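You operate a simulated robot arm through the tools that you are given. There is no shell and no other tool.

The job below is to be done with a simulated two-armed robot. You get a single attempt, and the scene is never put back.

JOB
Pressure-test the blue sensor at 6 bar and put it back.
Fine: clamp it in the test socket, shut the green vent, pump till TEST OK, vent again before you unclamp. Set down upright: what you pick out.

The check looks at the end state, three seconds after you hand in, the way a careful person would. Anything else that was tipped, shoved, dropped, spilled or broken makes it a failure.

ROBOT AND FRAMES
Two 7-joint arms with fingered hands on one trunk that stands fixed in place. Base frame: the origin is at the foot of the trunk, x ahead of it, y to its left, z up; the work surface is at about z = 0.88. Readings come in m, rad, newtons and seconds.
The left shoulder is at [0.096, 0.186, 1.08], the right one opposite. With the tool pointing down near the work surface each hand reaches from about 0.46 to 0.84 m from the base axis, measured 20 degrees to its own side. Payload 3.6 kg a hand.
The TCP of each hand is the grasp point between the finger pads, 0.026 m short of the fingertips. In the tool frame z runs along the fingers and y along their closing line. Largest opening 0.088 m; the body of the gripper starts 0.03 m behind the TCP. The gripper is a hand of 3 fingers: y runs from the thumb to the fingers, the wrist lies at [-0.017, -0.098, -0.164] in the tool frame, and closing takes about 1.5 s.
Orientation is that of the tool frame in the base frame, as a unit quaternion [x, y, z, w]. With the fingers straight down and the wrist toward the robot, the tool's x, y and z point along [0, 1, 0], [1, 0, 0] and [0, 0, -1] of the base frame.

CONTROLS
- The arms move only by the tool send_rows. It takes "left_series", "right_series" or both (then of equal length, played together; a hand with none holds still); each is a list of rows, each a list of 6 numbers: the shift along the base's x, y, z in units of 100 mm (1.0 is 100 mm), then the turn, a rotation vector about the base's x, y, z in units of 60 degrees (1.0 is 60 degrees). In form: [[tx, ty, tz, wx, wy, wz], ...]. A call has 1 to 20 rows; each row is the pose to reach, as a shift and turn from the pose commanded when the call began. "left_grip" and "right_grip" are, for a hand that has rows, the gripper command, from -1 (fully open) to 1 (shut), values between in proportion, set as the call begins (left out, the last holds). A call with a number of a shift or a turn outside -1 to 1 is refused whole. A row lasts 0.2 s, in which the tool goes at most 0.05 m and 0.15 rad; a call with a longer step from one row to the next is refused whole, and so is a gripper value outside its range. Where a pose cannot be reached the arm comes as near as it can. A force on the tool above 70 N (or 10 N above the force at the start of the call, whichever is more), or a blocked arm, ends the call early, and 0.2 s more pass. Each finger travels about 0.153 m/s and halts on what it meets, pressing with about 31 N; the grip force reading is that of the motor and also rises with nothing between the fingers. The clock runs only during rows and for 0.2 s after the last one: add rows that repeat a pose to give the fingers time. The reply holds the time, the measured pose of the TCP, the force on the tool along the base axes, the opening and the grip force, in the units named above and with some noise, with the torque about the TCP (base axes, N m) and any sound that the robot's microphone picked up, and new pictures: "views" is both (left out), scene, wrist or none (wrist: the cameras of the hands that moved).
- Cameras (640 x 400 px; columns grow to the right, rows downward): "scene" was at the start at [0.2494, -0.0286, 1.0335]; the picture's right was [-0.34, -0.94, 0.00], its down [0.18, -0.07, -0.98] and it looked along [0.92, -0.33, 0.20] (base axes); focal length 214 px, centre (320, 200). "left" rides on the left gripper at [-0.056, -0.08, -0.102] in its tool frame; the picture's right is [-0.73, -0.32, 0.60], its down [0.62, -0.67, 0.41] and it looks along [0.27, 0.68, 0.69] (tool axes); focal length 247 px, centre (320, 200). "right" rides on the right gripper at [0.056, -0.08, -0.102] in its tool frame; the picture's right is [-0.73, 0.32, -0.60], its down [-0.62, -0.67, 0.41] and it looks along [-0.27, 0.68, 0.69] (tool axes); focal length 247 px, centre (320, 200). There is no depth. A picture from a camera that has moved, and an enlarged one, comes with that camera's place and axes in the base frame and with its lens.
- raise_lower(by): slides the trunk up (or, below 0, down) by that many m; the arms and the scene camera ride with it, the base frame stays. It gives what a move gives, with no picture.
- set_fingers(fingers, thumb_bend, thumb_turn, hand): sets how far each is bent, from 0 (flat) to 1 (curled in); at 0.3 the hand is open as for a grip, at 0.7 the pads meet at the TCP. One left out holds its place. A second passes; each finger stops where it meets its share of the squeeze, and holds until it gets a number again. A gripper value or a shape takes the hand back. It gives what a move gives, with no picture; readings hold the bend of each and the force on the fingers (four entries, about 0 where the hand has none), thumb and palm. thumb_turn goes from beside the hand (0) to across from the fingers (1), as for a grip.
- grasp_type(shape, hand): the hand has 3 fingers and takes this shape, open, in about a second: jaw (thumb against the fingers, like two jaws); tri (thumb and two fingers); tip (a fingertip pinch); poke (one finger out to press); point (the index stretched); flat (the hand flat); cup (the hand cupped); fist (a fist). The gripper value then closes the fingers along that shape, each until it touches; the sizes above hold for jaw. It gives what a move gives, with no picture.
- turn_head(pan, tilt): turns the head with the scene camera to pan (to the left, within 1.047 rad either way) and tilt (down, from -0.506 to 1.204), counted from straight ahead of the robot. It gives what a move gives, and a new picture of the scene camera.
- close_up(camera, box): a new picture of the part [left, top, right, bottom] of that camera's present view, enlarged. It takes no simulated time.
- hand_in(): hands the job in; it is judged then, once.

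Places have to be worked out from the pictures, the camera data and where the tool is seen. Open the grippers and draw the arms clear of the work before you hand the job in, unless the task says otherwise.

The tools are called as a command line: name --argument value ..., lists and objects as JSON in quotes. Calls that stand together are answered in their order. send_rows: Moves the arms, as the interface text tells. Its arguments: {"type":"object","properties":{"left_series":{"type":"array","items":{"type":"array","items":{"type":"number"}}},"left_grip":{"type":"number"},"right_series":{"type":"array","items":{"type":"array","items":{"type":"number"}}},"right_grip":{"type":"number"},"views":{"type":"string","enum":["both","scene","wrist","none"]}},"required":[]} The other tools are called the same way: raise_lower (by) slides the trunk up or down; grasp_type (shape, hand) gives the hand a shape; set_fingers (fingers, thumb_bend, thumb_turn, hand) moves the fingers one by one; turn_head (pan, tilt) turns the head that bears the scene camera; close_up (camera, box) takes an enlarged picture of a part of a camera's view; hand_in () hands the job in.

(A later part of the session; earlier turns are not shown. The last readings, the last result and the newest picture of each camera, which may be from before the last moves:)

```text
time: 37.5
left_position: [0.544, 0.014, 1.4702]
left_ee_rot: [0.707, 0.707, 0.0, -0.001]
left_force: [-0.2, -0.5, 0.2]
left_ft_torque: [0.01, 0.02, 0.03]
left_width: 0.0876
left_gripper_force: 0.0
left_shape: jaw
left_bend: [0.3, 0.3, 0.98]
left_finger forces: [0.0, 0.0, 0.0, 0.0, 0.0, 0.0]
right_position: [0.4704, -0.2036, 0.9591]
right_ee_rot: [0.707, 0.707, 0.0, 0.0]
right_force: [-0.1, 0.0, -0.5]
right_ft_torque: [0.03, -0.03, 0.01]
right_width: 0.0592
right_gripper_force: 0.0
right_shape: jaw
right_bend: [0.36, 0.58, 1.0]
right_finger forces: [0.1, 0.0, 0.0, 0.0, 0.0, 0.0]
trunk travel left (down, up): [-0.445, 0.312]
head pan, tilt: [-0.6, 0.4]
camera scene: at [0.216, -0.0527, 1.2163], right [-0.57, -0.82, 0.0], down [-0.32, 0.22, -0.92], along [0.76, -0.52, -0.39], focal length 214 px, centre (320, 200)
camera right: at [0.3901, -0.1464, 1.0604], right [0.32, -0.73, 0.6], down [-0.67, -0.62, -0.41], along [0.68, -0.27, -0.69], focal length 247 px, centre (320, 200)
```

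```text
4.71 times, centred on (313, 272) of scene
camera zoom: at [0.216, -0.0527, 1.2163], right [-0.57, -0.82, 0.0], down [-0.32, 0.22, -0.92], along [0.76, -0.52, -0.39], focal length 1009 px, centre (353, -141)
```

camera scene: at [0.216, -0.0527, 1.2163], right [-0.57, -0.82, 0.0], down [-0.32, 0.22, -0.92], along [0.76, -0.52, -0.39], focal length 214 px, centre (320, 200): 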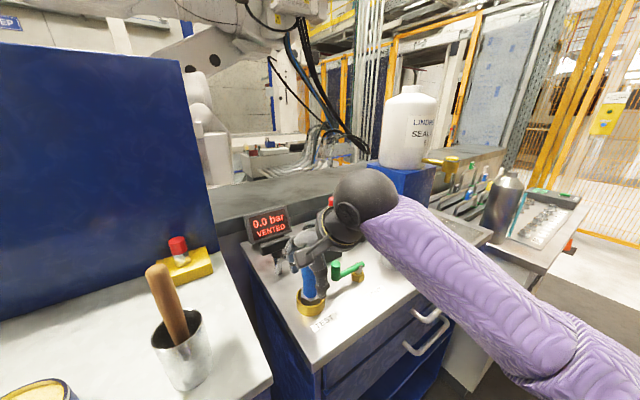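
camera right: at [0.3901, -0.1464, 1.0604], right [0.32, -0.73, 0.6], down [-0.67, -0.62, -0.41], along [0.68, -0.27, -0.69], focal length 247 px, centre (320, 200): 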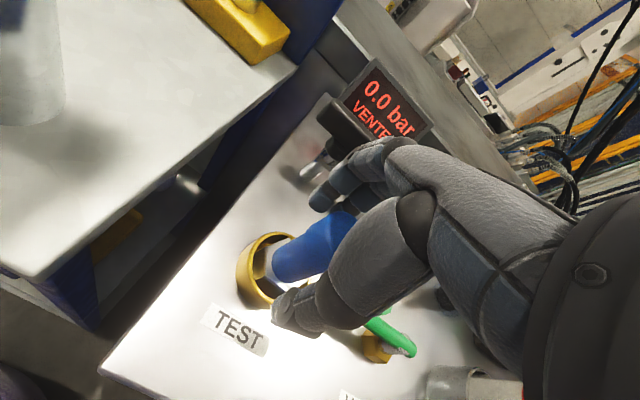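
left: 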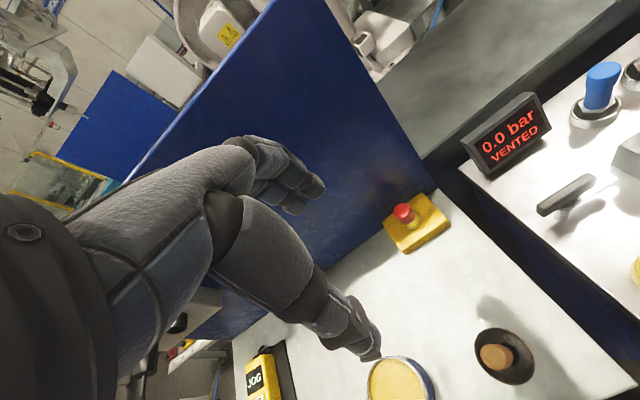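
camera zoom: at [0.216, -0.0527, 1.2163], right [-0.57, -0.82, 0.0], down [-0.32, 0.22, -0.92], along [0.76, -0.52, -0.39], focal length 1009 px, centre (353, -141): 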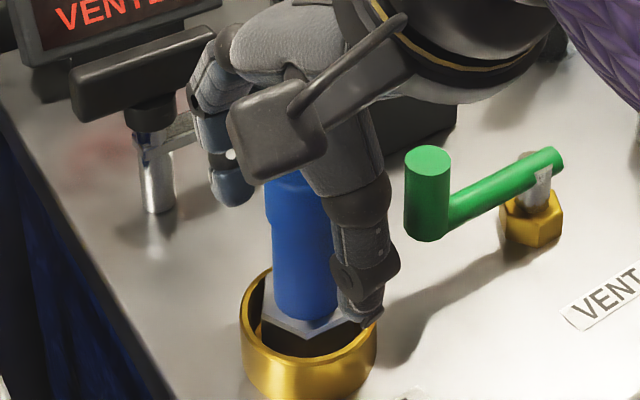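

The sensor stands in the socket. I lift the hand straight up, clear of it.

send_rows --right_series '[[0, 0, 0.15, 0, 0, 0], [0, 0, 0.4, 0, 0, 0], [0, 0, 0.7, 0, 0, 0], [0, 0, 1.0, 0, 0, 0]]' --views "none"

send_rows --right_series '[[0, 0, 0.3, 0, 0, 0], [0, 0, 0.6, 0, 0, 0], [0, 0, 0.6, 0, 0, 0]]' --views "both"

close_up --camera "scene" --box '[230, 190, 358, 320]'

close_up --camera "right" --box '[150, 160, 330, 320]'

```text
time: 38.5
left_position: [0.5442, 0.0136, 1.4703]
left_ee_rot: [0.708, 0.706, 0.0, 0.001]
left_force: [-0.5, -0.1, 0.4]
left_ft_torque: [-0.02, 0.01, -0.04]
left_width: 0.0876
left_gripper_force: 0.0
left_shape: jaw
left_bend: [0.3, 0.3, 0.98]
left_finger forces: [0.1, 0.1, 0.0, 0.1, 0.0, 0.0]
right_position: [0.4713, -0.2038, 1.0585]
right_ee_rot: [0.708, 0.707, -0.001, 0.0]
right_force: [-0.4, 0.2, 0.0]
right_ft_torque: [-0.01, -0.01, 0.0]
right_width: 0.0591
right_gripper_force: 0.0
right_shape: jaw
right_bend: [0.36, 0.58, 1.0]
right_finger forces: [0.0, 0.1, 0.0, 0.0, 0.0, 0.0]
trunk travel left (down, up): [-0.445, 0.312]
head pan, tilt: [-0.6, 0.4]
```

```text
time: 39.4
left_position: [0.5438, 0.0146, 1.4706]
left_ee_rot: [0.708, 0.706, 0.0, 0.0]
left_force: [0.1, 0.3, -1.1]
left_ft_torque: [0.0, 0.0, 0.03]
left_width: 0.0877
left_gripper_force: 0.1
left_shape: jaw
left_bend: [0.3, 0.3, 0.98]
left_finger forces: [0.0, 0.0, 0.0, 0.0, 0.0, 0.0]
right_position: [0.4688, -0.2055, 1.1187]
right_ee_rot: [0.707, 0.707, 0.0, 0.001]
right_force: [-0.9, -1.2, 0.3]
right_ft_torque: [-0.01, -0.03, 0.0]
right_width: 0.0589
right_gripper_force: 0.0
right_shape: jaw
right_bend: [0.36, 0.58, 1.0]
right_finger forces: [0.0, 0.1, 0.0, 0.2, 0.1, 0.0]
trunk travel left (down, up): [-0.445, 0.312]
head pan, tilt: [-0.6, 0.4]
camera scene: at [0.216, -0.0528, 1.2163], right [-0.57, -0.82, 0.0], down [-0.32, 0.22, -0.92], along [0.76, -0.52, -0.39], focal length 214 px, centre (320, 200)
camera right: at [0.3897, -0.1482, 1.2201], right [0.32, -0.73, 0.6], down [-0.66, -0.62, -0.41], along [0.68, -0.27, -0.69], focal length 247 px, centre (320, 200)
```

scene: 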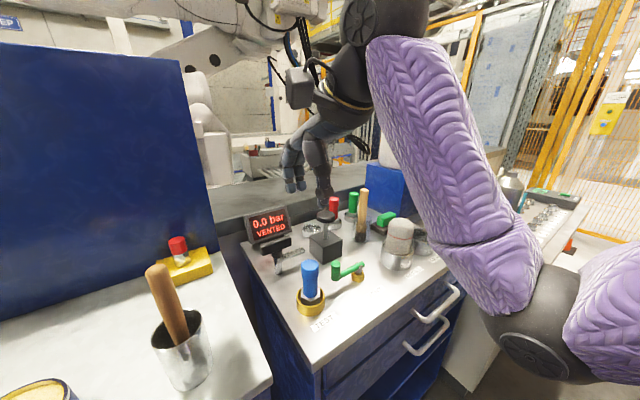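
right: 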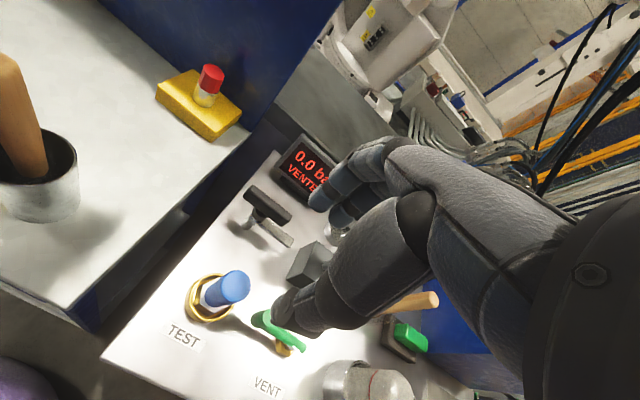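

```text
3.08 times, centred on (294, 255) of scene
camera zoom: at [0.216, -0.0528, 1.2163], right [-0.57, -0.82, 0.0], down [-0.32, 0.22, -0.92], along [0.76, -0.52, -0.39], focal length 660 px, centre (400, 31)
```

zoom: 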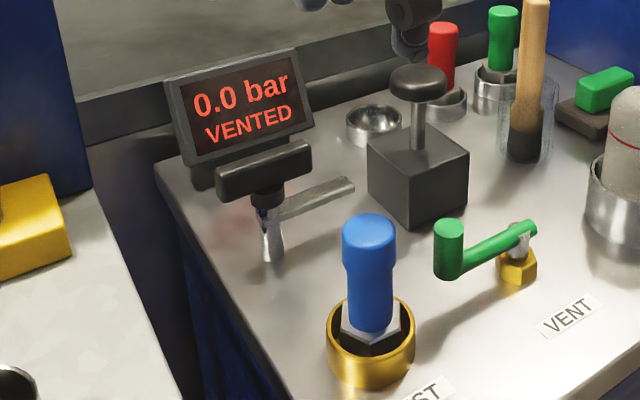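

```text
2.50 times, centred on (240, 240) of right
camera zoom: at [0.3897, -0.1482, 1.2201], right [0.32, -0.73, 0.6], down [-0.66, -0.62, -0.41], along [0.68, -0.27, -0.69], focal length 617 px, centre (520, 100)
```

zoom: 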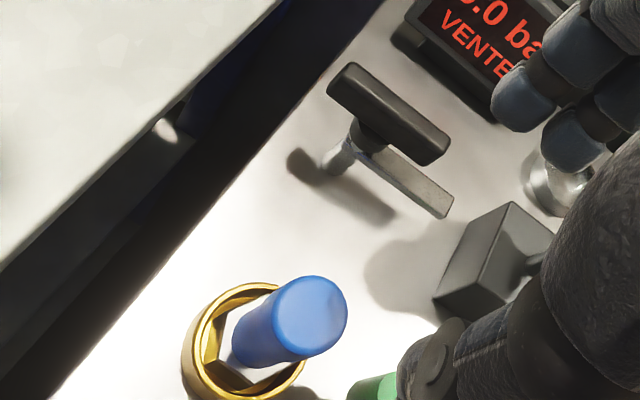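

The sensor sits upright in the socket and the display still reads 0.0 bar VENTED. Now I look closer at the T-handle to plan the turn.

close_up --camera "scene" --box '[262, 225, 310, 280]'

close_up --camera "right" --box '[225, 175, 305, 255]'

```text
7.27 times, centred on (286, 252) of scene
camera zoom: at [0.216, -0.0528, 1.2163], right [-0.57, -0.82, 0.0], down [-0.32, 0.22, -0.92], along [0.76, -0.52, -0.39], focal length 1560 px, centre (567, -182)
```

zoom: 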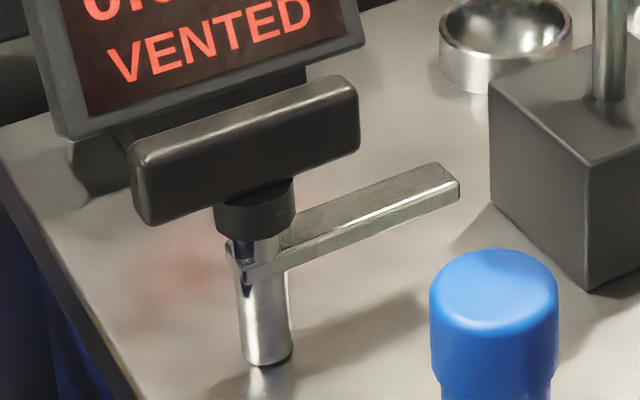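

```text
5.00 times, centred on (265, 215) of right
camera zoom: at [0.3897, -0.1482, 1.2201], right [0.32, -0.73, 0.6], down [-0.66, -0.62, -0.41], along [0.68, -0.27, -0.69], focal length 1235 px, centre (595, 125)
```

zoom: 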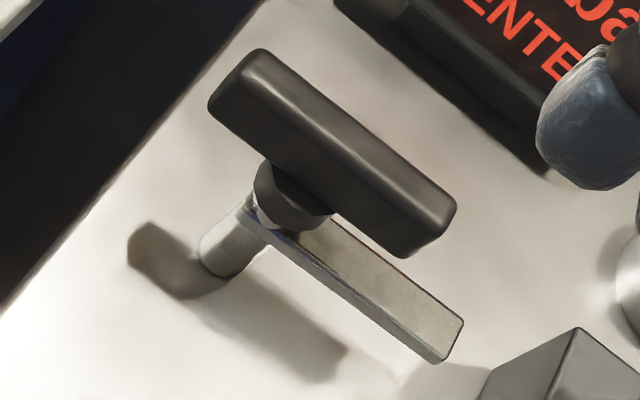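

The T-handle spans y -0.157 to -0.223 at x≈0.577, z≈0.944–0.966; the bar must swing from -y to -x, clockwise. I test at a safe height whether the right hand can yaw clockwise over the post.

send_rows --right_series '[[0.35, 0.05, 0.05, 0, 0, 0], [0.7, 0.1, 0.1, 0, 0, 0], [1.0, 0.15, 0.1, 0, 0, 0], [1.0, 0.15, 0.1, 0, 0, 0]]' --right_grip -0.35 --views "none"

send_rows --right_series '[[0.03, 0, 0, 0, 0, -0.14], [0.06, 0, 0, 0, 0, -0.28], [0.08, 0, 0, 0, 0, -0.42], [0.08, 0, 0, 0, 0, -0.56], [0.08, 0, 0, 0, 0, -0.7], [0.08, 0, 0, 0, 0, -0.84], [0.08, 0, 0, 0, 0, -0.98], [0.08, 0, 0, 0, 0, -0.98]]' --views "both"

```text
time: 40.4
left_position: [0.543, 0.0134, 1.4707]
left_ee_rot: [0.708, 0.707, 0.0, 0.0]
left_force: [0.1, -1.0, -0.4]
left_ft_torque: [0.03, 0.04, 0.02]
left_width: 0.0875
left_gripper_force: 0.0
left_shape: jaw
left_bend: [0.3, 0.3, 0.98]
left_finger forces: [0.1, 0.0, 0.1, 0.0, 0.0, 0.1]
right_position: [0.5709, -0.1884, 1.1295]
right_ee_rot: [0.707, 0.707, 0.0, 0.0]
right_force: [-0.1, 0.2, 0.3]
right_ft_torque: [-0.03, -0.03, -0.01]
right_width: 0.0589
right_gripper_force: 0.1
right_shape: jaw
right_bend: [0.36, 0.58, 1.0]
right_finger forces: [0.1, 0.1, 0.1, 0.0, 0.1, 0.0]
trunk travel left (down, up): [-0.445, 0.312]
head pan, tilt: [-0.6, 0.4]
```

```text
time: 42.1
left_position: [0.5434, 0.014, 1.4702]
left_ee_rot: [0.707, 0.707, 0.0, -0.001]
left_force: [-0.4, 0.9, 0.6]
left_ft_torque: [0.0, 0.03, 0.02]
left_width: 0.0877
left_gripper_force: 0.1
left_shape: jaw
left_bend: [0.3, 0.3, 0.98]
left_finger forces: [0.0, 0.0, 0.1, 0.1, 0.1, 0.1]
right_position: [0.5777, -0.1892, 1.1279]
right_ee_rot: [0.963, 0.268, 0.0, 0.001]
right_force: [0.0, 0.6, 0.4]
right_ft_torque: [0.01, -0.02, 0.0]
right_width: 0.0592
right_gripper_force: 0.0
right_shape: jaw
right_bend: [0.36, 0.58, 1.0]
right_finger forces: [0.1, 0.1, 0.0, 0.1, 0.0, 0.1]
trunk travel left (down, up): [-0.445, 0.312]
head pan, tilt: [-0.6, 0.4]
camera scene: at [0.216, -0.0529, 1.2163], right [-0.57, -0.82, 0.0], down [-0.32, 0.22, -0.92], along [0.76, -0.52, -0.39], focal length 214 px, centre (320, 200)
camera right: at [0.5855, -0.0912, 1.2297], right [-0.46, -0.65, 0.6], down [-0.88, 0.25, -0.41], along [0.12, -0.72, -0.69], focal length 247 px, centre (320, 200)
```

scene: 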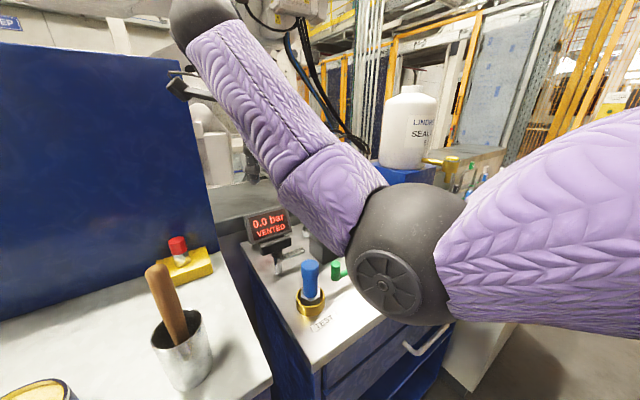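
right: 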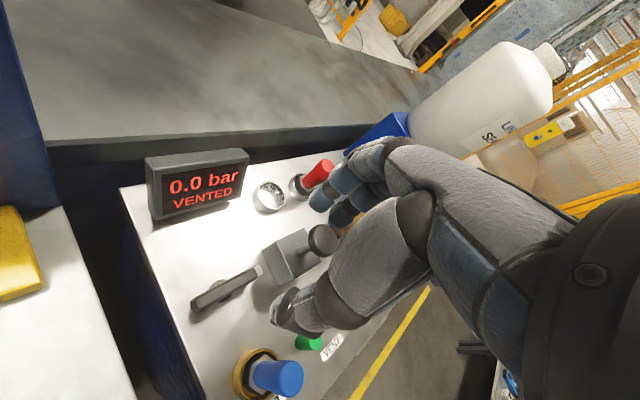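

A yaw of -59° is fine here. I test 30° further at this height.

send_rows --right_series '[[0, 0, 0, 0, 0, -0.14], [0, 0, 0, 0, 0, -0.28], [0, 0, 0, 0, 0, -0.42], [0, 0, 0, 0, 0, -0.52], [0, 0, 0, 0, 0, -0.52]]' --views "both"

```text
time: 43.4
left_position: [0.5432, 0.0147, 1.469]
left_ee_rot: [0.707, 0.707, 0.0, 0.0]
left_force: [0.2, -0.3, -0.8]
left_ft_torque: [0.02, 0.0, 0.01]
left_width: 0.0875
left_gripper_force: 0.1
left_shape: jaw
left_bend: [0.3, 0.3, 0.98]
left_finger forces: [0.0, 0.0, 0.0, 0.0, 0.0, 0.1]
right_position: [0.5818, -0.192, 1.1258]
right_ee_rot: [1.0, 0.0, 0.0, 0.0]
right_force: [-0.1, -0.9, 0.7]
right_ft_torque: [-0.03, -0.01, 0.01]
right_width: 0.0591
right_gripper_force: 0.0
right_shape: jaw
right_bend: [0.36, 0.58, 1.0]
right_finger forces: [0.1, 0.1, 0.0, 0.0, 0.1, 0.0]
right hand out of reach, approached as far as the arm can: row 4, 5
trunk travel left (down, up): [-0.445, 0.312]
head pan, tilt: [-0.6, 0.4]
camera scene: at [0.2159, -0.0525, 1.2163], right [-0.57, -0.82, 0.0], down [-0.32, 0.22, -0.92], along [0.76, -0.52, -0.39], focal length 214 px, centre (320, 200)
camera right: at [0.639, -0.1105, 1.2275], right [-0.73, -0.32, 0.6], down [-0.62, 0.67, -0.41], along [-0.27, -0.68, -0.69], focal length 247 px, centre (320, 200)
```

scene: 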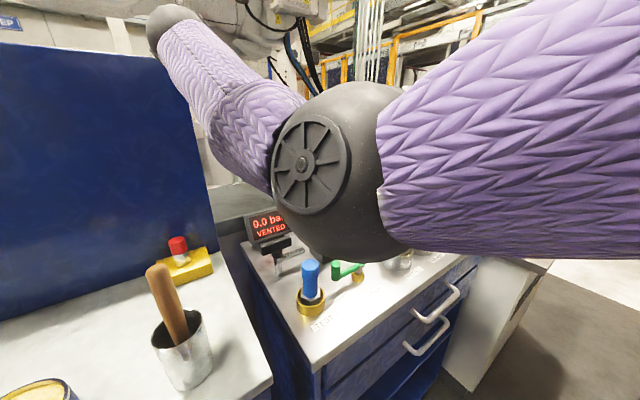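
right: 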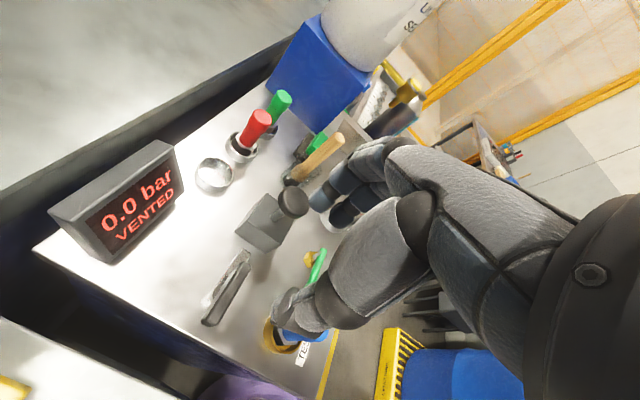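

Yaw -90° is just about reachable. I turn back to about yaw 0 over the handle so that I can grip it and then twist it clockwise.

send_rows --right_series '[[0, 0, 0, 0, 0, 0.14], [0, 0, 0, 0, 0, 0.28], [0, 0, 0, 0, 0, 0.42], [0, 0, 0, 0, 0, 0.56], [0, 0, 0, 0, 0, 0.7], [0, 0, 0, 0, 0, 0.84], [0, 0, 0, 0, 0, 0.98]]' --views "none"

send_rows --right_series '[[0, 0, 0, 0, 0, 0.14], [0, 0, 0, 0, 0, 0.28], [0, 0, 0, 0, 0, 0.42], [0, 0, 0, 0, 0, 0.42]]' --views "wrist"

```text
time: 45.0
left_position: [0.5441, 0.0144, 1.4705]
left_ee_rot: [0.707, 0.707, 0.0, 0.0]
left_force: [-0.1, 0.6, -0.2]
left_ft_torque: [-0.01, 0.01, 0.02]
left_width: 0.0876
left_gripper_force: 0.0
left_shape: jaw
left_bend: [0.3, 0.3, 0.98]
left_finger forces: [0.0, 0.0, 0.1, 0.1, 0.0, 0.0]
right_position: [0.5818, -0.1915, 1.1261]
right_ee_rot: [0.87, 0.493, -0.001, 0.001]
right_force: [-0.4, -0.8, 1.0]
right_ft_torque: [0.03, 0.01, 0.0]
right_width: 0.0588
right_gripper_force: 0.0
right_shape: jaw
right_bend: [0.36, 0.58, 1.0]
right_finger forces: [0.0, 0.0, 0.0, 0.1, 0.0, 0.1]
trunk travel left (down, up): [-0.445, 0.312]
head pan, tilt: [-0.6, 0.4]
```

```text
time: 46.0
left_position: [0.545, 0.0154, 1.4693]
left_ee_rot: [0.707, 0.707, 0.0, 0.0]
left_force: [0.1, -0.5, 0.2]
left_ft_torque: [-0.02, -0.03, 0.02]
left_width: 0.0877
left_gripper_force: 0.1
left_shape: jaw
left_bend: [0.3, 0.3, 0.98]
left_finger forces: [0.1, 0.0, 0.0, 0.1, 0.0, 0.0]
right_position: [0.5828, -0.1904, 1.1267]
right_ee_rot: [0.743, 0.669, 0.001, 0.0]
right_force: [-0.2, 0.0, -0.6]
right_ft_torque: [0.01, 0.0, -0.02]
right_width: 0.0589
right_gripper_force: 0.0
right_shape: jaw
right_bend: [0.36, 0.58, 1.0]
right_finger forces: [0.0, 0.0, 0.0, 0.0, 0.1, 0.0]
trunk travel left (down, up): [-0.445, 0.312]
head pan, tilt: [-0.6, 0.4]
camera right: at [0.5096, -0.126, 1.2278], right [0.24, -0.76, 0.6], down [-0.73, -0.55, -0.41], along [0.64, -0.34, -0.69], focal length 247 px, centre (320, 200)
```

right: 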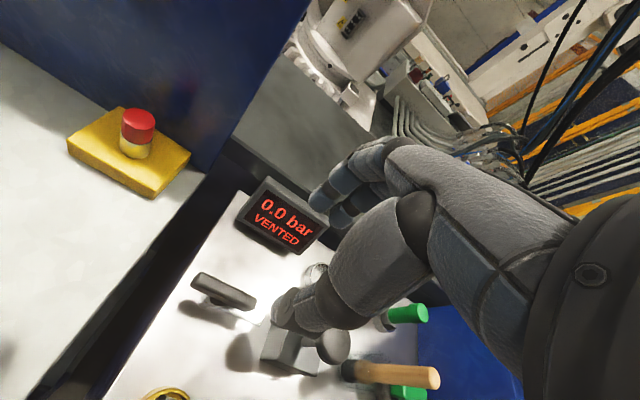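

Yaw is -6° and the hand is at (0.583, -0.190, 1.127). I centre on the post axis (0.577, -0.190) and descend with the jaw open around the handle.

send_rows --right_series '[[-0.06, 0, -0.3, 0, 0, 0], [-0.06, 0, -0.6, 0, 0, 0], [-0.06, 0, -0.9, 0, 0, 0], [-0.06, 0, -1.0, 0, 0, 0]]' --views "none"

close_up --camera "scene" --box '[230, 190, 358, 320]'

close_up --camera "right" --box '[160, 160, 400, 360]'

```text
time: 47.0
left_position: [0.5429, 0.0145, 1.4705]
left_ee_rot: [0.708, 0.706, 0.0, 0.0]
left_force: [-0.6, -0.1, -0.1]
left_ft_torque: [-0.02, -0.01, -0.01]
left_width: 0.0877
left_gripper_force: 0.1
left_shape: jaw
left_bend: [0.3, 0.3, 0.98]
left_finger forces: [0.0, 0.0, 0.1, 0.0, 0.0, 0.1]
right_position: [0.5759, -0.1916, 1.0254]
right_ee_rot: [0.743, 0.669, -0.001, -0.001]
right_force: [-1.2, 0.0, -0.4]
right_ft_torque: [0.0, 0.02, -0.01]
right_width: 0.0589
right_gripper_force: 0.1
right_shape: jaw
right_bend: [0.36, 0.58, 1.0]
right_finger forces: [0.0, 0.0, 0.0, 0.1, 0.1, 0.0]
trunk travel left (down, up): [-0.445, 0.312]
head pan, tilt: [-0.6, 0.4]
```

```text
3.08 times, centred on (294, 255) of scene
camera zoom: at [0.2161, -0.0525, 1.2163], right [-0.57, -0.82, 0.0], down [-0.32, 0.22, -0.92], along [0.76, -0.52, -0.39], focal length 660 px, centre (400, 31)
```

zoom: 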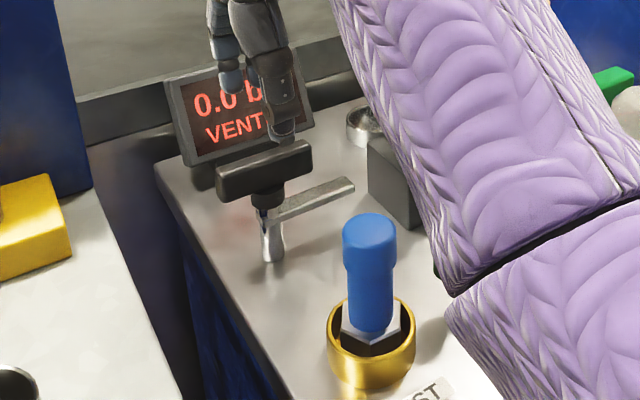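

```text
2.00 times, centred on (280, 260) of right
camera zoom: at [0.5025, -0.1258, 1.1276], right [0.24, -0.76, 0.6], down [-0.73, -0.55, -0.41], along [0.64, -0.34, -0.69], focal length 494 px, centre (400, 80)
```

zoom: 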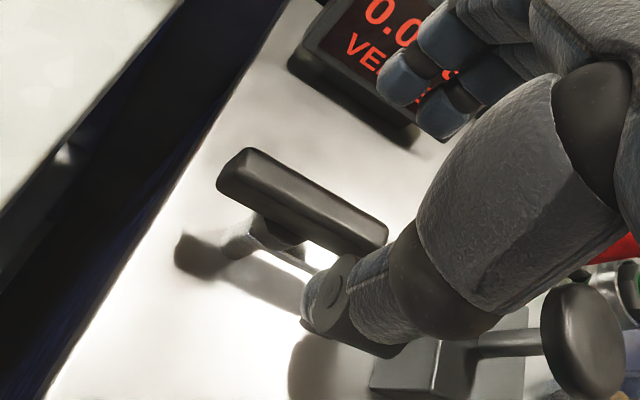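

Alignment looks right and the forearm stays clear of the sensor. I lower 6 cm so the handle is between thumb and fingers.

send_rows --right_series '[[0.01, 0.01, -0.2, 0, 0, 0], [0.01, 0.01, -0.4, 0, 0, 0], [0.01, 0.01, -0.55, 0, 0, 0], [0.01, 0.01, -0.63, 0, 0, 0], [0.01, 0.01, -0.63, 0, 0, 0]]' --views "both"

close_up --camera "scene" --box '[250, 210, 346, 280]'

close_up --camera "right" --box '[200, 160, 380, 330]'

```text
time: 48.1
left_position: [0.5433, 0.0134, 1.4708]
left_ee_rot: [0.707, 0.707, 0.0, 0.0]
left_force: [-0.2, 0.1, -0.3]
left_ft_torque: [0.02, 0.02, -0.01]
left_width: 0.0878
left_gripper_force: 0.0
left_shape: jaw
left_bend: [0.3, 0.3, 0.98]
left_finger forces: [0.0, 0.0, 0.0, 0.0, 0.0, 0.0]
right_position: [0.5775, -0.1896, 0.963]
right_ee_rot: [0.744, 0.669, -0.001, 0.0]
right_force: [0.3, -0.2, -0.7]
right_ft_torque: [0.0, -0.01, 0.03]
right_width: 0.059
right_gripper_force: 0.0
right_shape: jaw
right_bend: [0.36, 0.58, 1.0]
right_finger forces: [0.1, 0.0, 0.1, 0.0, 0.0, 0.0]
trunk travel left (down, up): [-0.445, 0.312]
head pan, tilt: [-0.6, 0.4]
camera scene: at [0.216, -0.0526, 1.2163], right [-0.57, -0.82, 0.0], down [-0.32, 0.22, -0.92], along [0.76, -0.52, -0.39], focal length 214 px, centre (320, 200)
camera right: at [0.5046, -0.1249, 1.0647], right [0.24, -0.76, 0.6], down [-0.73, -0.55, -0.41], along [0.64, -0.34, -0.69], focal length 247 px, centre (320, 200)
```

scene: 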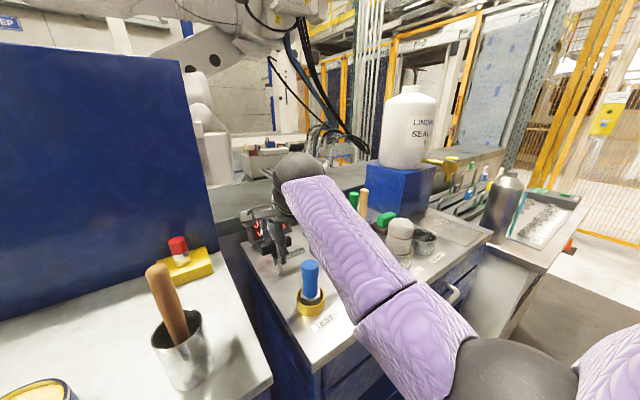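
right: 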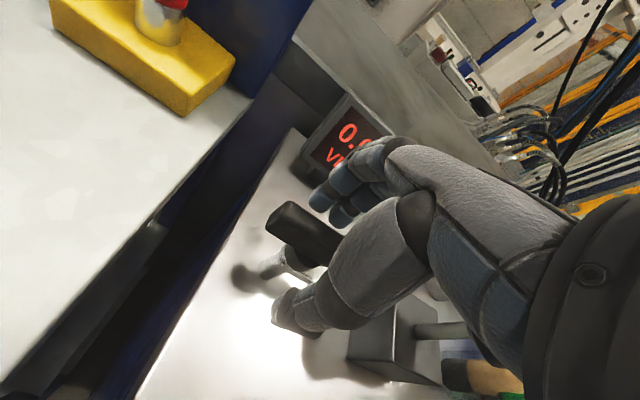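

```text
5.71 times, centred on (298, 245) of scene
camera zoom: at [0.216, -0.0526, 1.2163], right [-0.57, -0.82, 0.0], down [-0.32, 0.22, -0.92], along [0.76, -0.52, -0.39], focal length 1226 px, centre (446, -57)
```

zoom: 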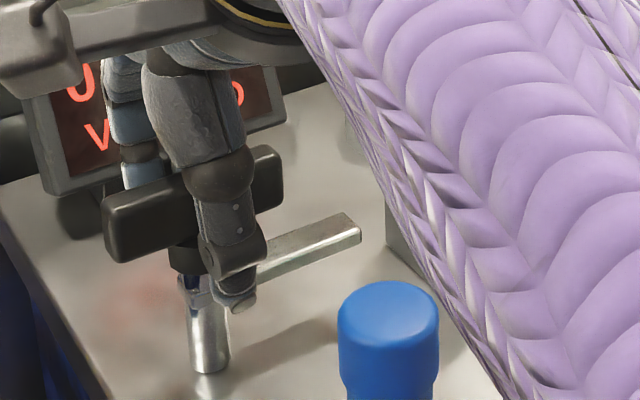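

```text
2.35 times, centred on (290, 245) of right
camera zoom: at [0.5046, -0.1249, 1.0647], right [0.24, -0.76, 0.6], down [-0.73, -0.55, -0.41], along [0.64, -0.34, -0.69], focal length 581 px, centre (391, 94)
```

zoom: 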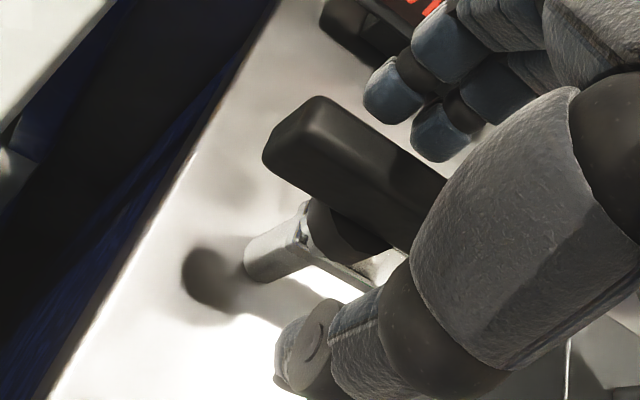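

The handle is between thumb and fingers, but the forearm will sweep over the sensor during the twist. I raise the trunk 8 cm and lower the hand again so that the elbow rides higher.

raise_lower --by 0.08

send_rows --right_series '[[0, 0, -0.2, 0, 0, 0], [0, 0, -0.4, 0, 0, 0], [0, 0, -0.6, 0, 0, 0], [0, 0, -0.8, 0, 0, 0], [0, 0, -0.8, 0, 0, 0]]' --views "both"

```text
time: 49.3
left_position: [0.544, 0.0144, 1.5502]
left_ee_rot: [0.707, 0.707, 0.0, 0.0]
left_force: [0.0, 0.3, 0.0]
left_ft_torque: [0.01, 0.02, -0.01]
left_width: 0.0879
left_gripper_force: 0.0
left_shape: jaw
left_bend: [0.3, 0.3, 0.98]
left_finger forces: [0.0, 0.0, 0.0, 0.0, 0.0, 0.0]
right_position: [0.5774, -0.1897, 1.0434]
right_ee_rot: [0.743, 0.669, -0.002, -0.001]
right_force: [-0.5, -0.4, 0.0]
right_ft_torque: [0.01, 0.02, 0.02]
right_width: 0.059
right_gripper_force: 0.1
right_shape: jaw
right_bend: [0.36, 0.58, 1.0]
right_finger forces: [0.0, 0.0, 0.0, 0.0, 0.1, 0.0]
trunk travel left (down, up): [-0.525, 0.232]
head pan, tilt: [-0.6, 0.4]
```

```text
time: 50.5
left_position: [0.5434, 0.0141, 1.5498]
left_ee_rot: [0.707, 0.707, 0.0, 0.0]
left_force: [0.6, 0.0, -0.1]
left_ft_torque: [-0.01, 0.02, -0.01]
left_width: 0.0873
left_gripper_force: 0.0
left_shape: jaw
left_bend: [0.3, 0.3, 0.98]
left_finger forces: [0.1, 0.0, 0.1, 0.2, 0.0, 0.0]
right_position: [0.5777, -0.1897, 0.963]
right_ee_rot: [0.744, 0.669, -0.001, 0.0]
right_force: [0.2, -0.6, -0.1]
right_ft_torque: [0.0, 0.03, 0.01]
right_width: 0.0589
right_gripper_force: 0.0
right_shape: jaw
right_bend: [0.36, 0.58, 1.0]
right_finger forces: [0.0, 0.0, 0.0, 0.1, 0.0, 0.0]
trunk travel left (down, up): [-0.525, 0.232]
head pan, tilt: [-0.6, 0.4]
camera scene: at [0.2106, -0.0526, 1.2995], right [-0.57, -0.82, 0.0], down [-0.32, 0.22, -0.92], along [0.76, -0.52, -0.39], focal length 214 px, centre (320, 200)
camera right: at [0.5045, -0.1246, 1.0644], right [0.24, -0.76, 0.6], down [-0.73, -0.55, -0.41], along [0.64, -0.34, -0.69], focal length 247 px, centre (320, 200)
```

scene: 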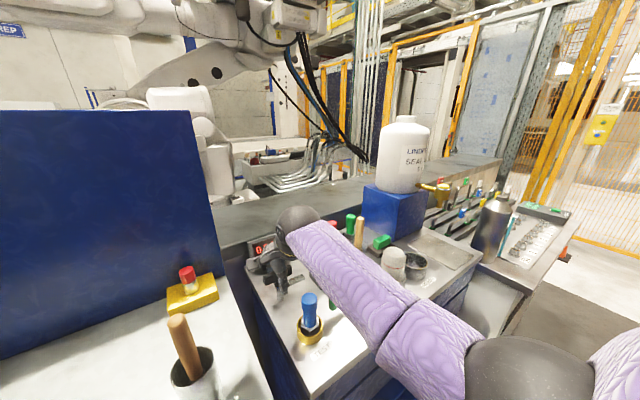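
right: 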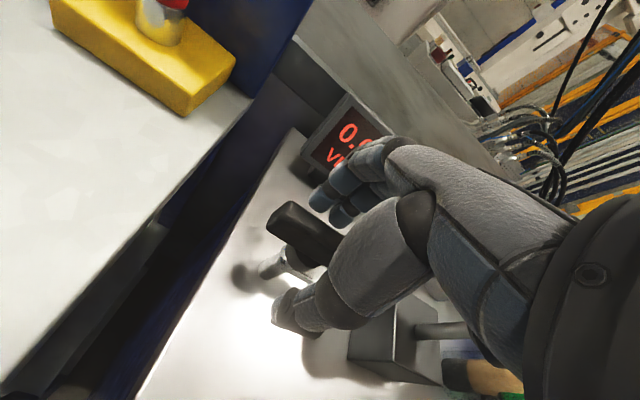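

The elbow is higher now. I close the hand on the T-handle.

send_rows --right_series '[[0, 0, 0, 0, 0, 0], [0, 0, 0, 0, 0, 0], [0, 0, 0, 0, 0, 0], [0, 0, 0, 0, 0, 0], [0, 0, 0, 0, 0, 0]]' --right_grip 1 --views "wrist"

close_up --camera "scene" --box '[240, 230, 340, 300]'

```text
time: 51.7
left_position: [0.5445, 0.0142, 1.5518]
left_ee_rot: [0.707, 0.707, -0.001, -0.001]
left_force: [0.1, 0.5, -0.5]
left_ft_torque: [0.0, -0.04, 0.0]
left_width: 0.0879
left_gripper_force: 0.0
left_shape: jaw
left_bend: [0.3, 0.3, 0.98]
left_finger forces: [0.1, 0.0, 0.0, 0.0, 0.0, 0.0]
right_position: [0.577, -0.1895, 0.9624]
right_ee_rot: [0.743, 0.669, 0.0, 0.0]
right_force: [0.4, -2.1, 1.1]
right_ft_torque: [-0.04, 0.01, 0.01]
right_width: 0.0151
right_gripper_force: 30.6
right_shape: jaw
right_bend: [0.58, 0.74, 1.0]
right_finger forces: [11.6, 16.9, 0.1, 0.1, 27.2, 0.0]
trunk travel left (down, up): [-0.525, 0.232]
head pan, tilt: [-0.6, 0.4]
camera right: at [0.5046, -0.1248, 1.0647], right [0.24, -0.76, 0.6], down [-0.73, -0.55, -0.41], along [0.64, -0.34, -0.69], focal length 247 px, centre (320, 200)
```

right: 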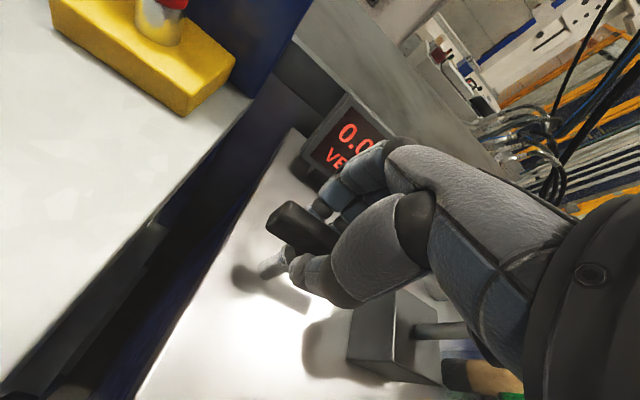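

```text
5.71 times, centred on (290, 265) of scene
camera zoom: at [0.2107, -0.0528, 1.2995], right [-0.57, -0.82, 0.0], down [-0.32, 0.22, -0.92], along [0.76, -0.52, -0.39], focal length 1226 px, centre (491, -171)
```

zoom: 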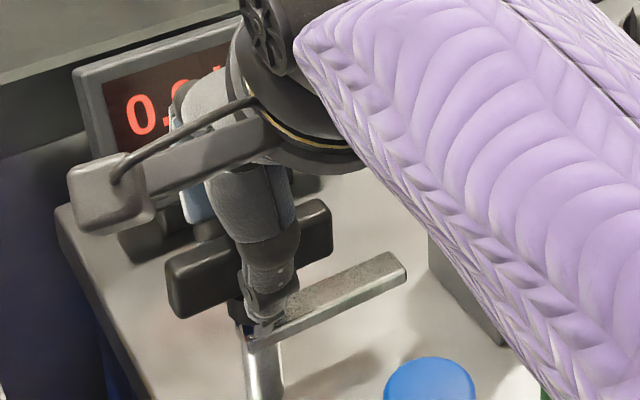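

The handle is gripped. I twist clockwise by about 17° and check the torque and the bar's motion.

send_rows --right_series '[[0, 0, 0, 0, 0, -0.07], [0, 0, 0, 0, 0, -0.14], [0, 0, 0, 0, 0, -0.21], [0, 0, 0, 0, 0, -0.28], [0, 0, 0, 0, 0, -0.28]]' --views "scene"

close_up --camera "scene" --box '[240, 230, 340, 300]'

```text
time: 52.9
left_position: [0.5434, 0.0164, 1.5499]
left_ee_rot: [0.707, 0.707, 0.0, 0.001]
left_force: [-0.5, 0.4, -0.3]
left_ft_torque: [0.01, 0.01, -0.01]
left_width: 0.0876
left_gripper_force: 0.1
left_shape: jaw
left_bend: [0.3, 0.3, 0.98]
left_finger forces: [0.0, 0.0, 0.1, 0.0, 0.0, 0.1]
right_position: [0.5779, -0.1908, 0.9627]
right_ee_rot: [0.833, 0.553, -0.001, 0.002]
right_force: [2.6, 17.2, 1.1]
right_ft_torque: [0.41, 0.02, 0.09]
right_width: 0.0148
right_gripper_force: 30.9
right_shape: jaw
right_bend: [0.59, 0.74, 1.0]
right_finger forces: [23.3, 6.3, 0.0, 0.0, 31.2, 0.1]
trunk travel left (down, up): [-0.525, 0.232]
head pan, tilt: [-0.6, 0.4]
camera scene: at [0.2108, -0.0506, 1.2995], right [-0.56, -0.83, 0.0], down [-0.32, 0.22, -0.92], along [0.76, -0.52, -0.39], focal length 214 px, centre (320, 200)
```

scene: 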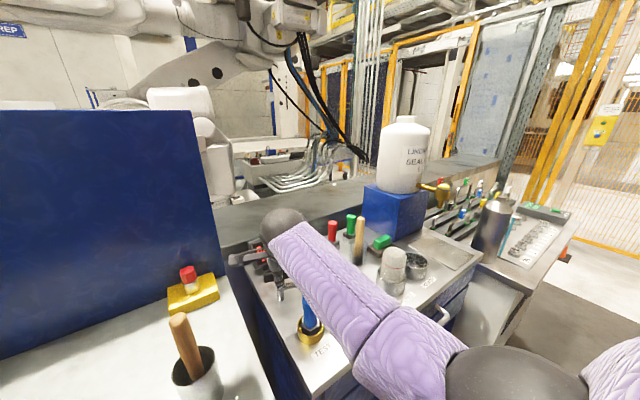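

```text
5.71 times, centred on (290, 265) of scene
camera zoom: at [0.2108, -0.0506, 1.2995], right [-0.56, -0.83, 0.0], down [-0.32, 0.22, -0.92], along [0.76, -0.52, -0.39], focal length 1226 px, centre (491, -171)
```

zoom: 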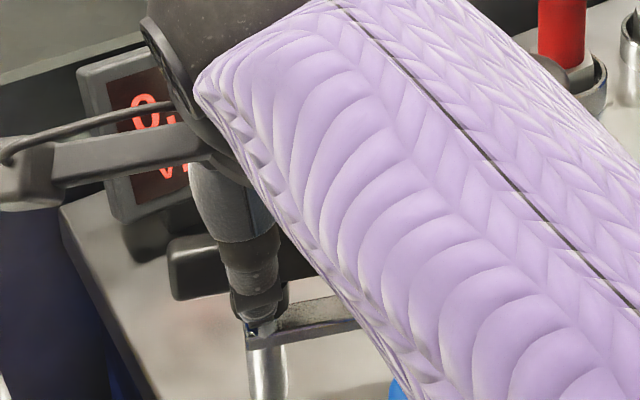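

The bar appears to follow, but there is a 17 N side force along the handle. I check the sensor and handle closely before going on.

close_up --camera "scene" --box '[260, 270, 340, 350]'

close_up --camera "right" --box '[180, 160, 400, 360]'

```text
5.00 times, centred on (300, 310) of scene
camera zoom: at [0.2108, -0.0506, 1.2995], right [-0.56, -0.83, 0.0], down [-0.32, 0.22, -0.92], along [0.76, -0.52, -0.39], focal length 1072 px, centre (420, -350)
```

zoom: 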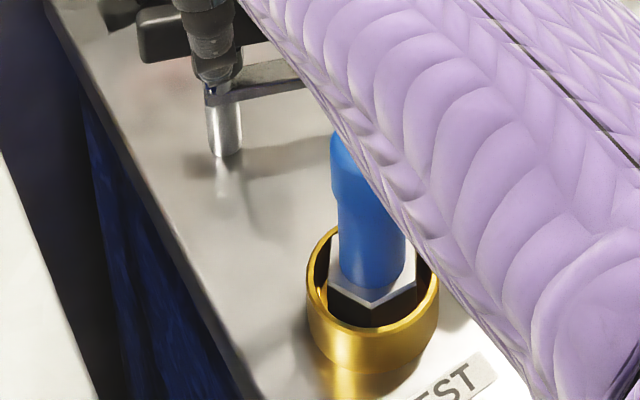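

```text
2.00 times, centred on (290, 260) of right
camera zoom: at [0.5266, -0.1065, 1.0647], right [0.01, -0.8, 0.6], down [-0.85, -0.32, -0.41], along [0.52, -0.51, -0.69], focal length 494 px, centre (380, 80)
```

zoom: 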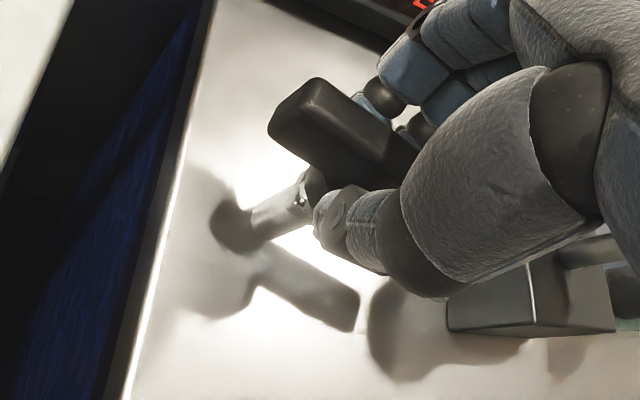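

The sensor is still upright and the handle turns with the hand. I continue the twist with a small +y shift to ease the side force.

send_rows --right_series '[[0, 0.02, 0, 0, 0, 0], [0, 0.02, 0, 0, 0, -0.08], [0, 0.02, 0, 0, 0, -0.16], [0, 0.02, 0, 0, 0, -0.24], [0, 0.02, 0, 0, 0, -0.24]]' --views "wrist"

```text
time: 54.1
left_position: [0.5416, 0.02, 1.5511]
left_ee_rot: [0.707, 0.707, 0.0, 0.002]
left_force: [-1.3, -0.4, -0.3]
left_ft_torque: [0.02, 0.02, 0.0]
left_width: 0.088
left_gripper_force: 0.1
left_shape: jaw
left_bend: [0.3, 0.3, 0.98]
left_finger forces: [0.0, 0.0, 0.0, 0.0, 0.1, 0.0]
right_position: [0.5782, -0.2068, 0.9647]
right_ee_rot: [0.898, 0.441, -0.006, 0.017]
right_force: [-5.3, 36.4, 5.3]
right_ft_torque: [0.8, 0.15, 0.25]
right_width: 0.013
right_gripper_force: 30.7
right_shape: jaw
right_bend: [0.76, 0.71, 0.87]
right_finger forces: [8.6, 0.0, 0.1, 0.0, 44.0, 0.0]
trunk travel left (down, up): [-0.525, 0.232]
head pan, tilt: [-0.6, 0.4]
camera right: at [0.5506, -0.1086, 1.0628], right [-0.2, -0.75, 0.62], down [-0.91, -0.1, -0.41], along [0.37, -0.65, -0.66], focal length 247 px, centre (320, 200)
```

right: 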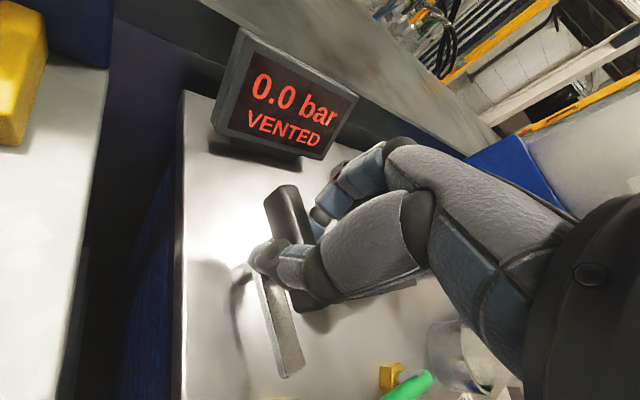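

The handle appears to have turned on its own to nearly -90° (it now points along -x with the bar toward the sensor), leaving the hand strained. I ease the commanded pose toward where the hand is and then open the hand.

send_rows --right_series '[[0, -0.08, 0, 0, 0, 0], [0, -0.15, 0, 0, 0, 0], [0, -0.15, 0, 0, 0, 0]]' --views "wrist"

close_up --camera "right" --box '[180, 160, 400, 390]'

close_up --camera "scene" --box '[220, 210, 380, 350]'

```text
time: 54.9
left_position: [0.5433, 0.021, 1.5506]
left_ee_rot: [0.707, 0.707, -0.002, 0.002]
left_force: [-0.1, 0.4, 0.2]
left_ft_torque: [-0.01, -0.02, 0.01]
left_width: 0.0876
left_gripper_force: 0.1
left_shape: jaw
left_bend: [0.3, 0.3, 0.98]
left_finger forces: [0.0, 0.2, 0.0, 0.1, 0.0, 0.1]
right_position: [0.579, -0.2089, 0.9658]
right_ee_rot: [0.897, 0.442, 0.0, 0.006]
right_force: [-9.2, 45.5, -6.9]
right_ft_torque: [0.56, 0.14, 0.13]
right_width: 0.0112
right_gripper_force: 30.9
right_shape: jaw
right_bend: [0.77, 0.67, 0.86]
right_finger forces: [4.0, 0.0, 0.0, 0.0, 43.2, 0.1]
trunk travel left (down, up): [-0.525, 0.232]
head pan, tilt: [-0.6, 0.4]
camera right: at [0.5509, -0.1146, 1.066], right [-0.2, -0.77, 0.61], down [-0.91, -0.09, -0.41], along [0.38, -0.63, -0.68], focal length 247 px, centre (320, 200)
```

right: 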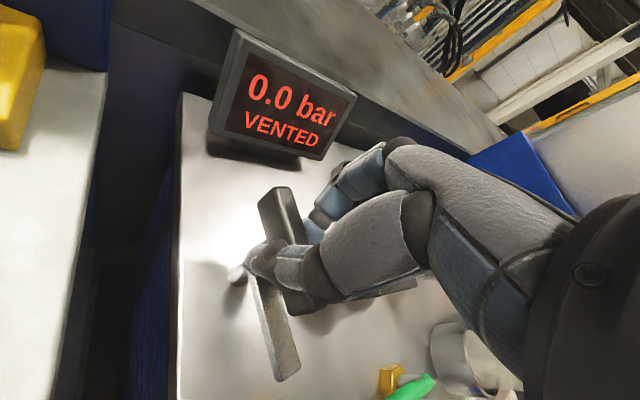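

```text
1.74 times, centred on (290, 275) of right
camera zoom: at [0.5509, -0.1146, 1.066], right [-0.2, -0.77, 0.61], down [-0.91, -0.09, -0.41], along [0.38, -0.63, -0.68], focal length 430 px, centre (372, 70)
```

zoom: 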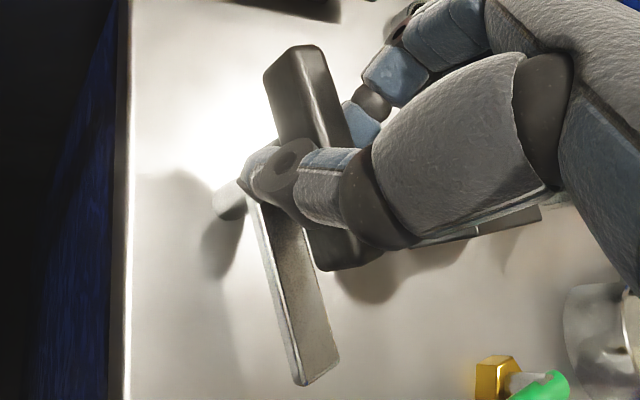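

```text
2.86 times, centred on (300, 280) of scene
camera zoom: at [0.2102, -0.0469, 1.2997], right [-0.56, -0.83, 0.0], down [-0.32, 0.22, -0.92], along [0.76, -0.52, -0.39], focal length 613 px, centre (377, -29)
```

zoom: 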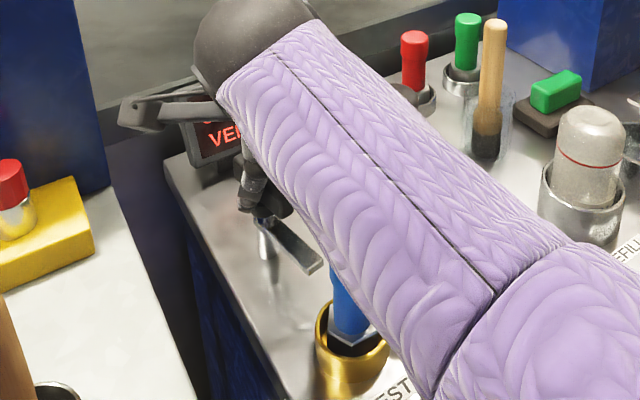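

The side force grew to 45 N when I moved -y, so the thumb is pressing the handle from the +y side. I back off in +y to bring the force down before opening.

send_rows --right_series '[[0, 0.08, 0, 0, 0, 0], [0, 0.16, 0, 0, 0, 0], [0, 0.16, 0, 0, 0, 0]]' --views "none"

```text
time: 55.7
left_position: [0.5418, 0.0197, 1.5514]
left_ee_rot: [0.708, 0.706, -0.001, 0.002]
left_force: [-0.1, 0.3, 0.6]
left_ft_torque: [0.04, -0.04, 0.03]
left_width: 0.0877
left_gripper_force: 0.1
left_shape: jaw
left_bend: [0.3, 0.3, 0.98]
left_finger forces: [0.0, 0.1, 0.1, 0.0, 0.1, 0.0]
right_position: [0.5792, -0.2086, 0.9659]
right_ee_rot: [0.899, 0.437, -0.004, 0.017]
right_force: [-10.0, 34.6, 0.8]
right_ft_torque: [0.69, 0.2, 0.27]
right_width: 0.0112
right_gripper_force: 31.2
right_shape: jaw
right_bend: [0.77, 0.67, 0.87]
right_finger forces: [7.7, 0.0, 0.0, 0.0, 40.7, 0.0]
trunk travel left (down, up): [-0.525, 0.232]
head pan, tilt: [-0.6, 0.4]
```

The force falls only slowly, so something else may be pushing on the arm. I look at the elbow and torso region.

turn_head --pan -0.8 --tilt 0.9

```text
time: 56.6
left_position: [0.5426, 0.0192, 1.551]
left_ee_rot: [0.707, 0.707, -0.001, 0.001]
left_force: [0.6, -0.2, 0.1]
left_ft_torque: [-0.02, 0.0, 0.03]
left_width: 0.0878
left_gripper_force: 0.0
left_shape: jaw
left_bend: [0.3, 0.3, 0.98]
left_finger forces: [0.0, 0.0, 0.0, 0.0, 0.0, 0.0]
right_position: [0.5806, -0.2084, 0.967]
right_ee_rot: [0.9, 0.436, -0.005, 0.015]
right_force: [-13.4, 35.1, -4.8]
right_ft_torque: [0.57, 0.23, 0.28]
right_width: 0.0112
right_gripper_force: 31.1
right_shape: jaw
right_bend: [0.77, 0.67, 0.87]
right_finger forces: [6.1, 0.0, 0.0, 0.0, 38.5, 0.0]
trunk travel left (down, up): [-0.525, 0.232]
head pan, tilt: [-0.799, 0.901]
camera scene: at [0.1856, -0.0501, 1.2569], right [-0.72, -0.7, 0.0], down [-0.55, 0.56, -0.62], along [0.43, -0.45, -0.78], focal length 214 px, centre (320, 200)
```

scene: 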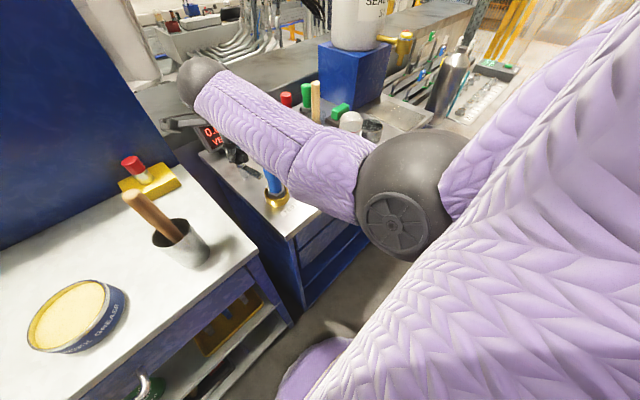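

I zoom in on the sensor and the clamp in this view.

close_up --camera "scene" --box '[200, 120, 320, 220]'

close_up --camera "scene" --box '[320, 120, 640, 320]'

```text
4.00 times, centred on (260, 170) of scene
camera zoom: at [0.1856, -0.0501, 1.2569], right [-0.72, -0.7, 0.0], down [-0.55, 0.56, -0.62], along [0.43, -0.45, -0.78], focal length 858 px, centre (560, 320)
```

zoom: 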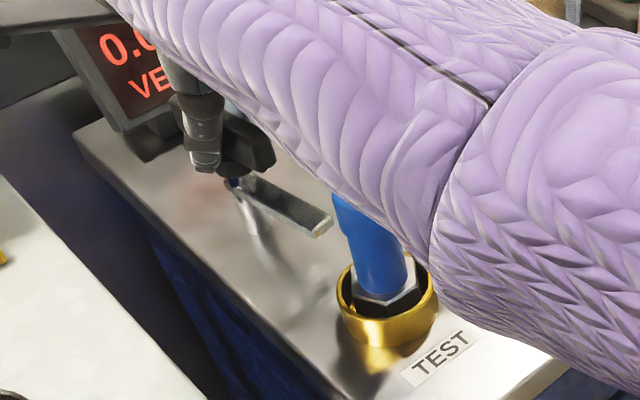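

```text
2.00 times, centred on (480, 220) of scene
camera zoom: at [0.1856, -0.0501, 1.2569], right [-0.72, -0.7, 0.0], down [-0.55, 0.56, -0.62], along [0.43, -0.45, -0.78], focal length 429 px, centre (0, 160)
```

zoom: 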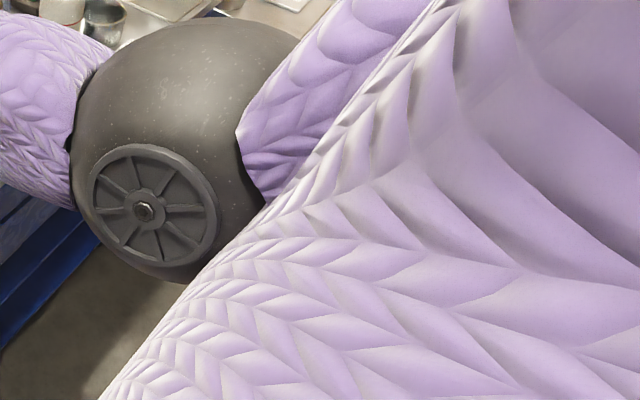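

The bar tip is now near (0.512, -0.198), pointing straight at the socket, and the sensor is upright, so the clamp looks fully swung. The elbow seems to lean on the chest, so I release the fingers gently in small steps.

set_fingers --hand "right" --fingers 0.65 --thumb_bend 0.58

```text
time: 57.9
left_position: [0.5439, 0.0143, 1.5506]
left_ee_rot: [0.707, 0.707, 0.0, 0.0]
left_force: [-0.1, 0.2, 0.4]
left_ft_torque: [0.02, -0.01, 0.0]
left_width: 0.0879
left_gripper_force: 0.0
left_shape: jaw
left_bend: [0.3, 0.3, 0.98]
left_finger forces: [0.1, 0.0, 0.0, 0.0, 0.1, 0.0]
right_position: [0.5827, -0.2168, 0.9667]
right_ee_rot: [0.901, 0.433, -0.004, 0.02]
right_force: [-1.7, 1.6, -1.3]
right_ft_torque: [0.0, -0.02, 0.04]
right_width: 0.0236
right_gripper_force: 1.3
right_shape: fingers
right_bend: [0.65, 0.55, 1.0]
right_finger forces: [0.0, 0.1, 0.0, 0.0, 1.5, 0.0]
trunk travel left (down, up): [-0.525, 0.232]
head pan, tilt: [-0.799, 0.901]
stopped (right hand): the arm was blocked; the commanded pose is now the measured one
```

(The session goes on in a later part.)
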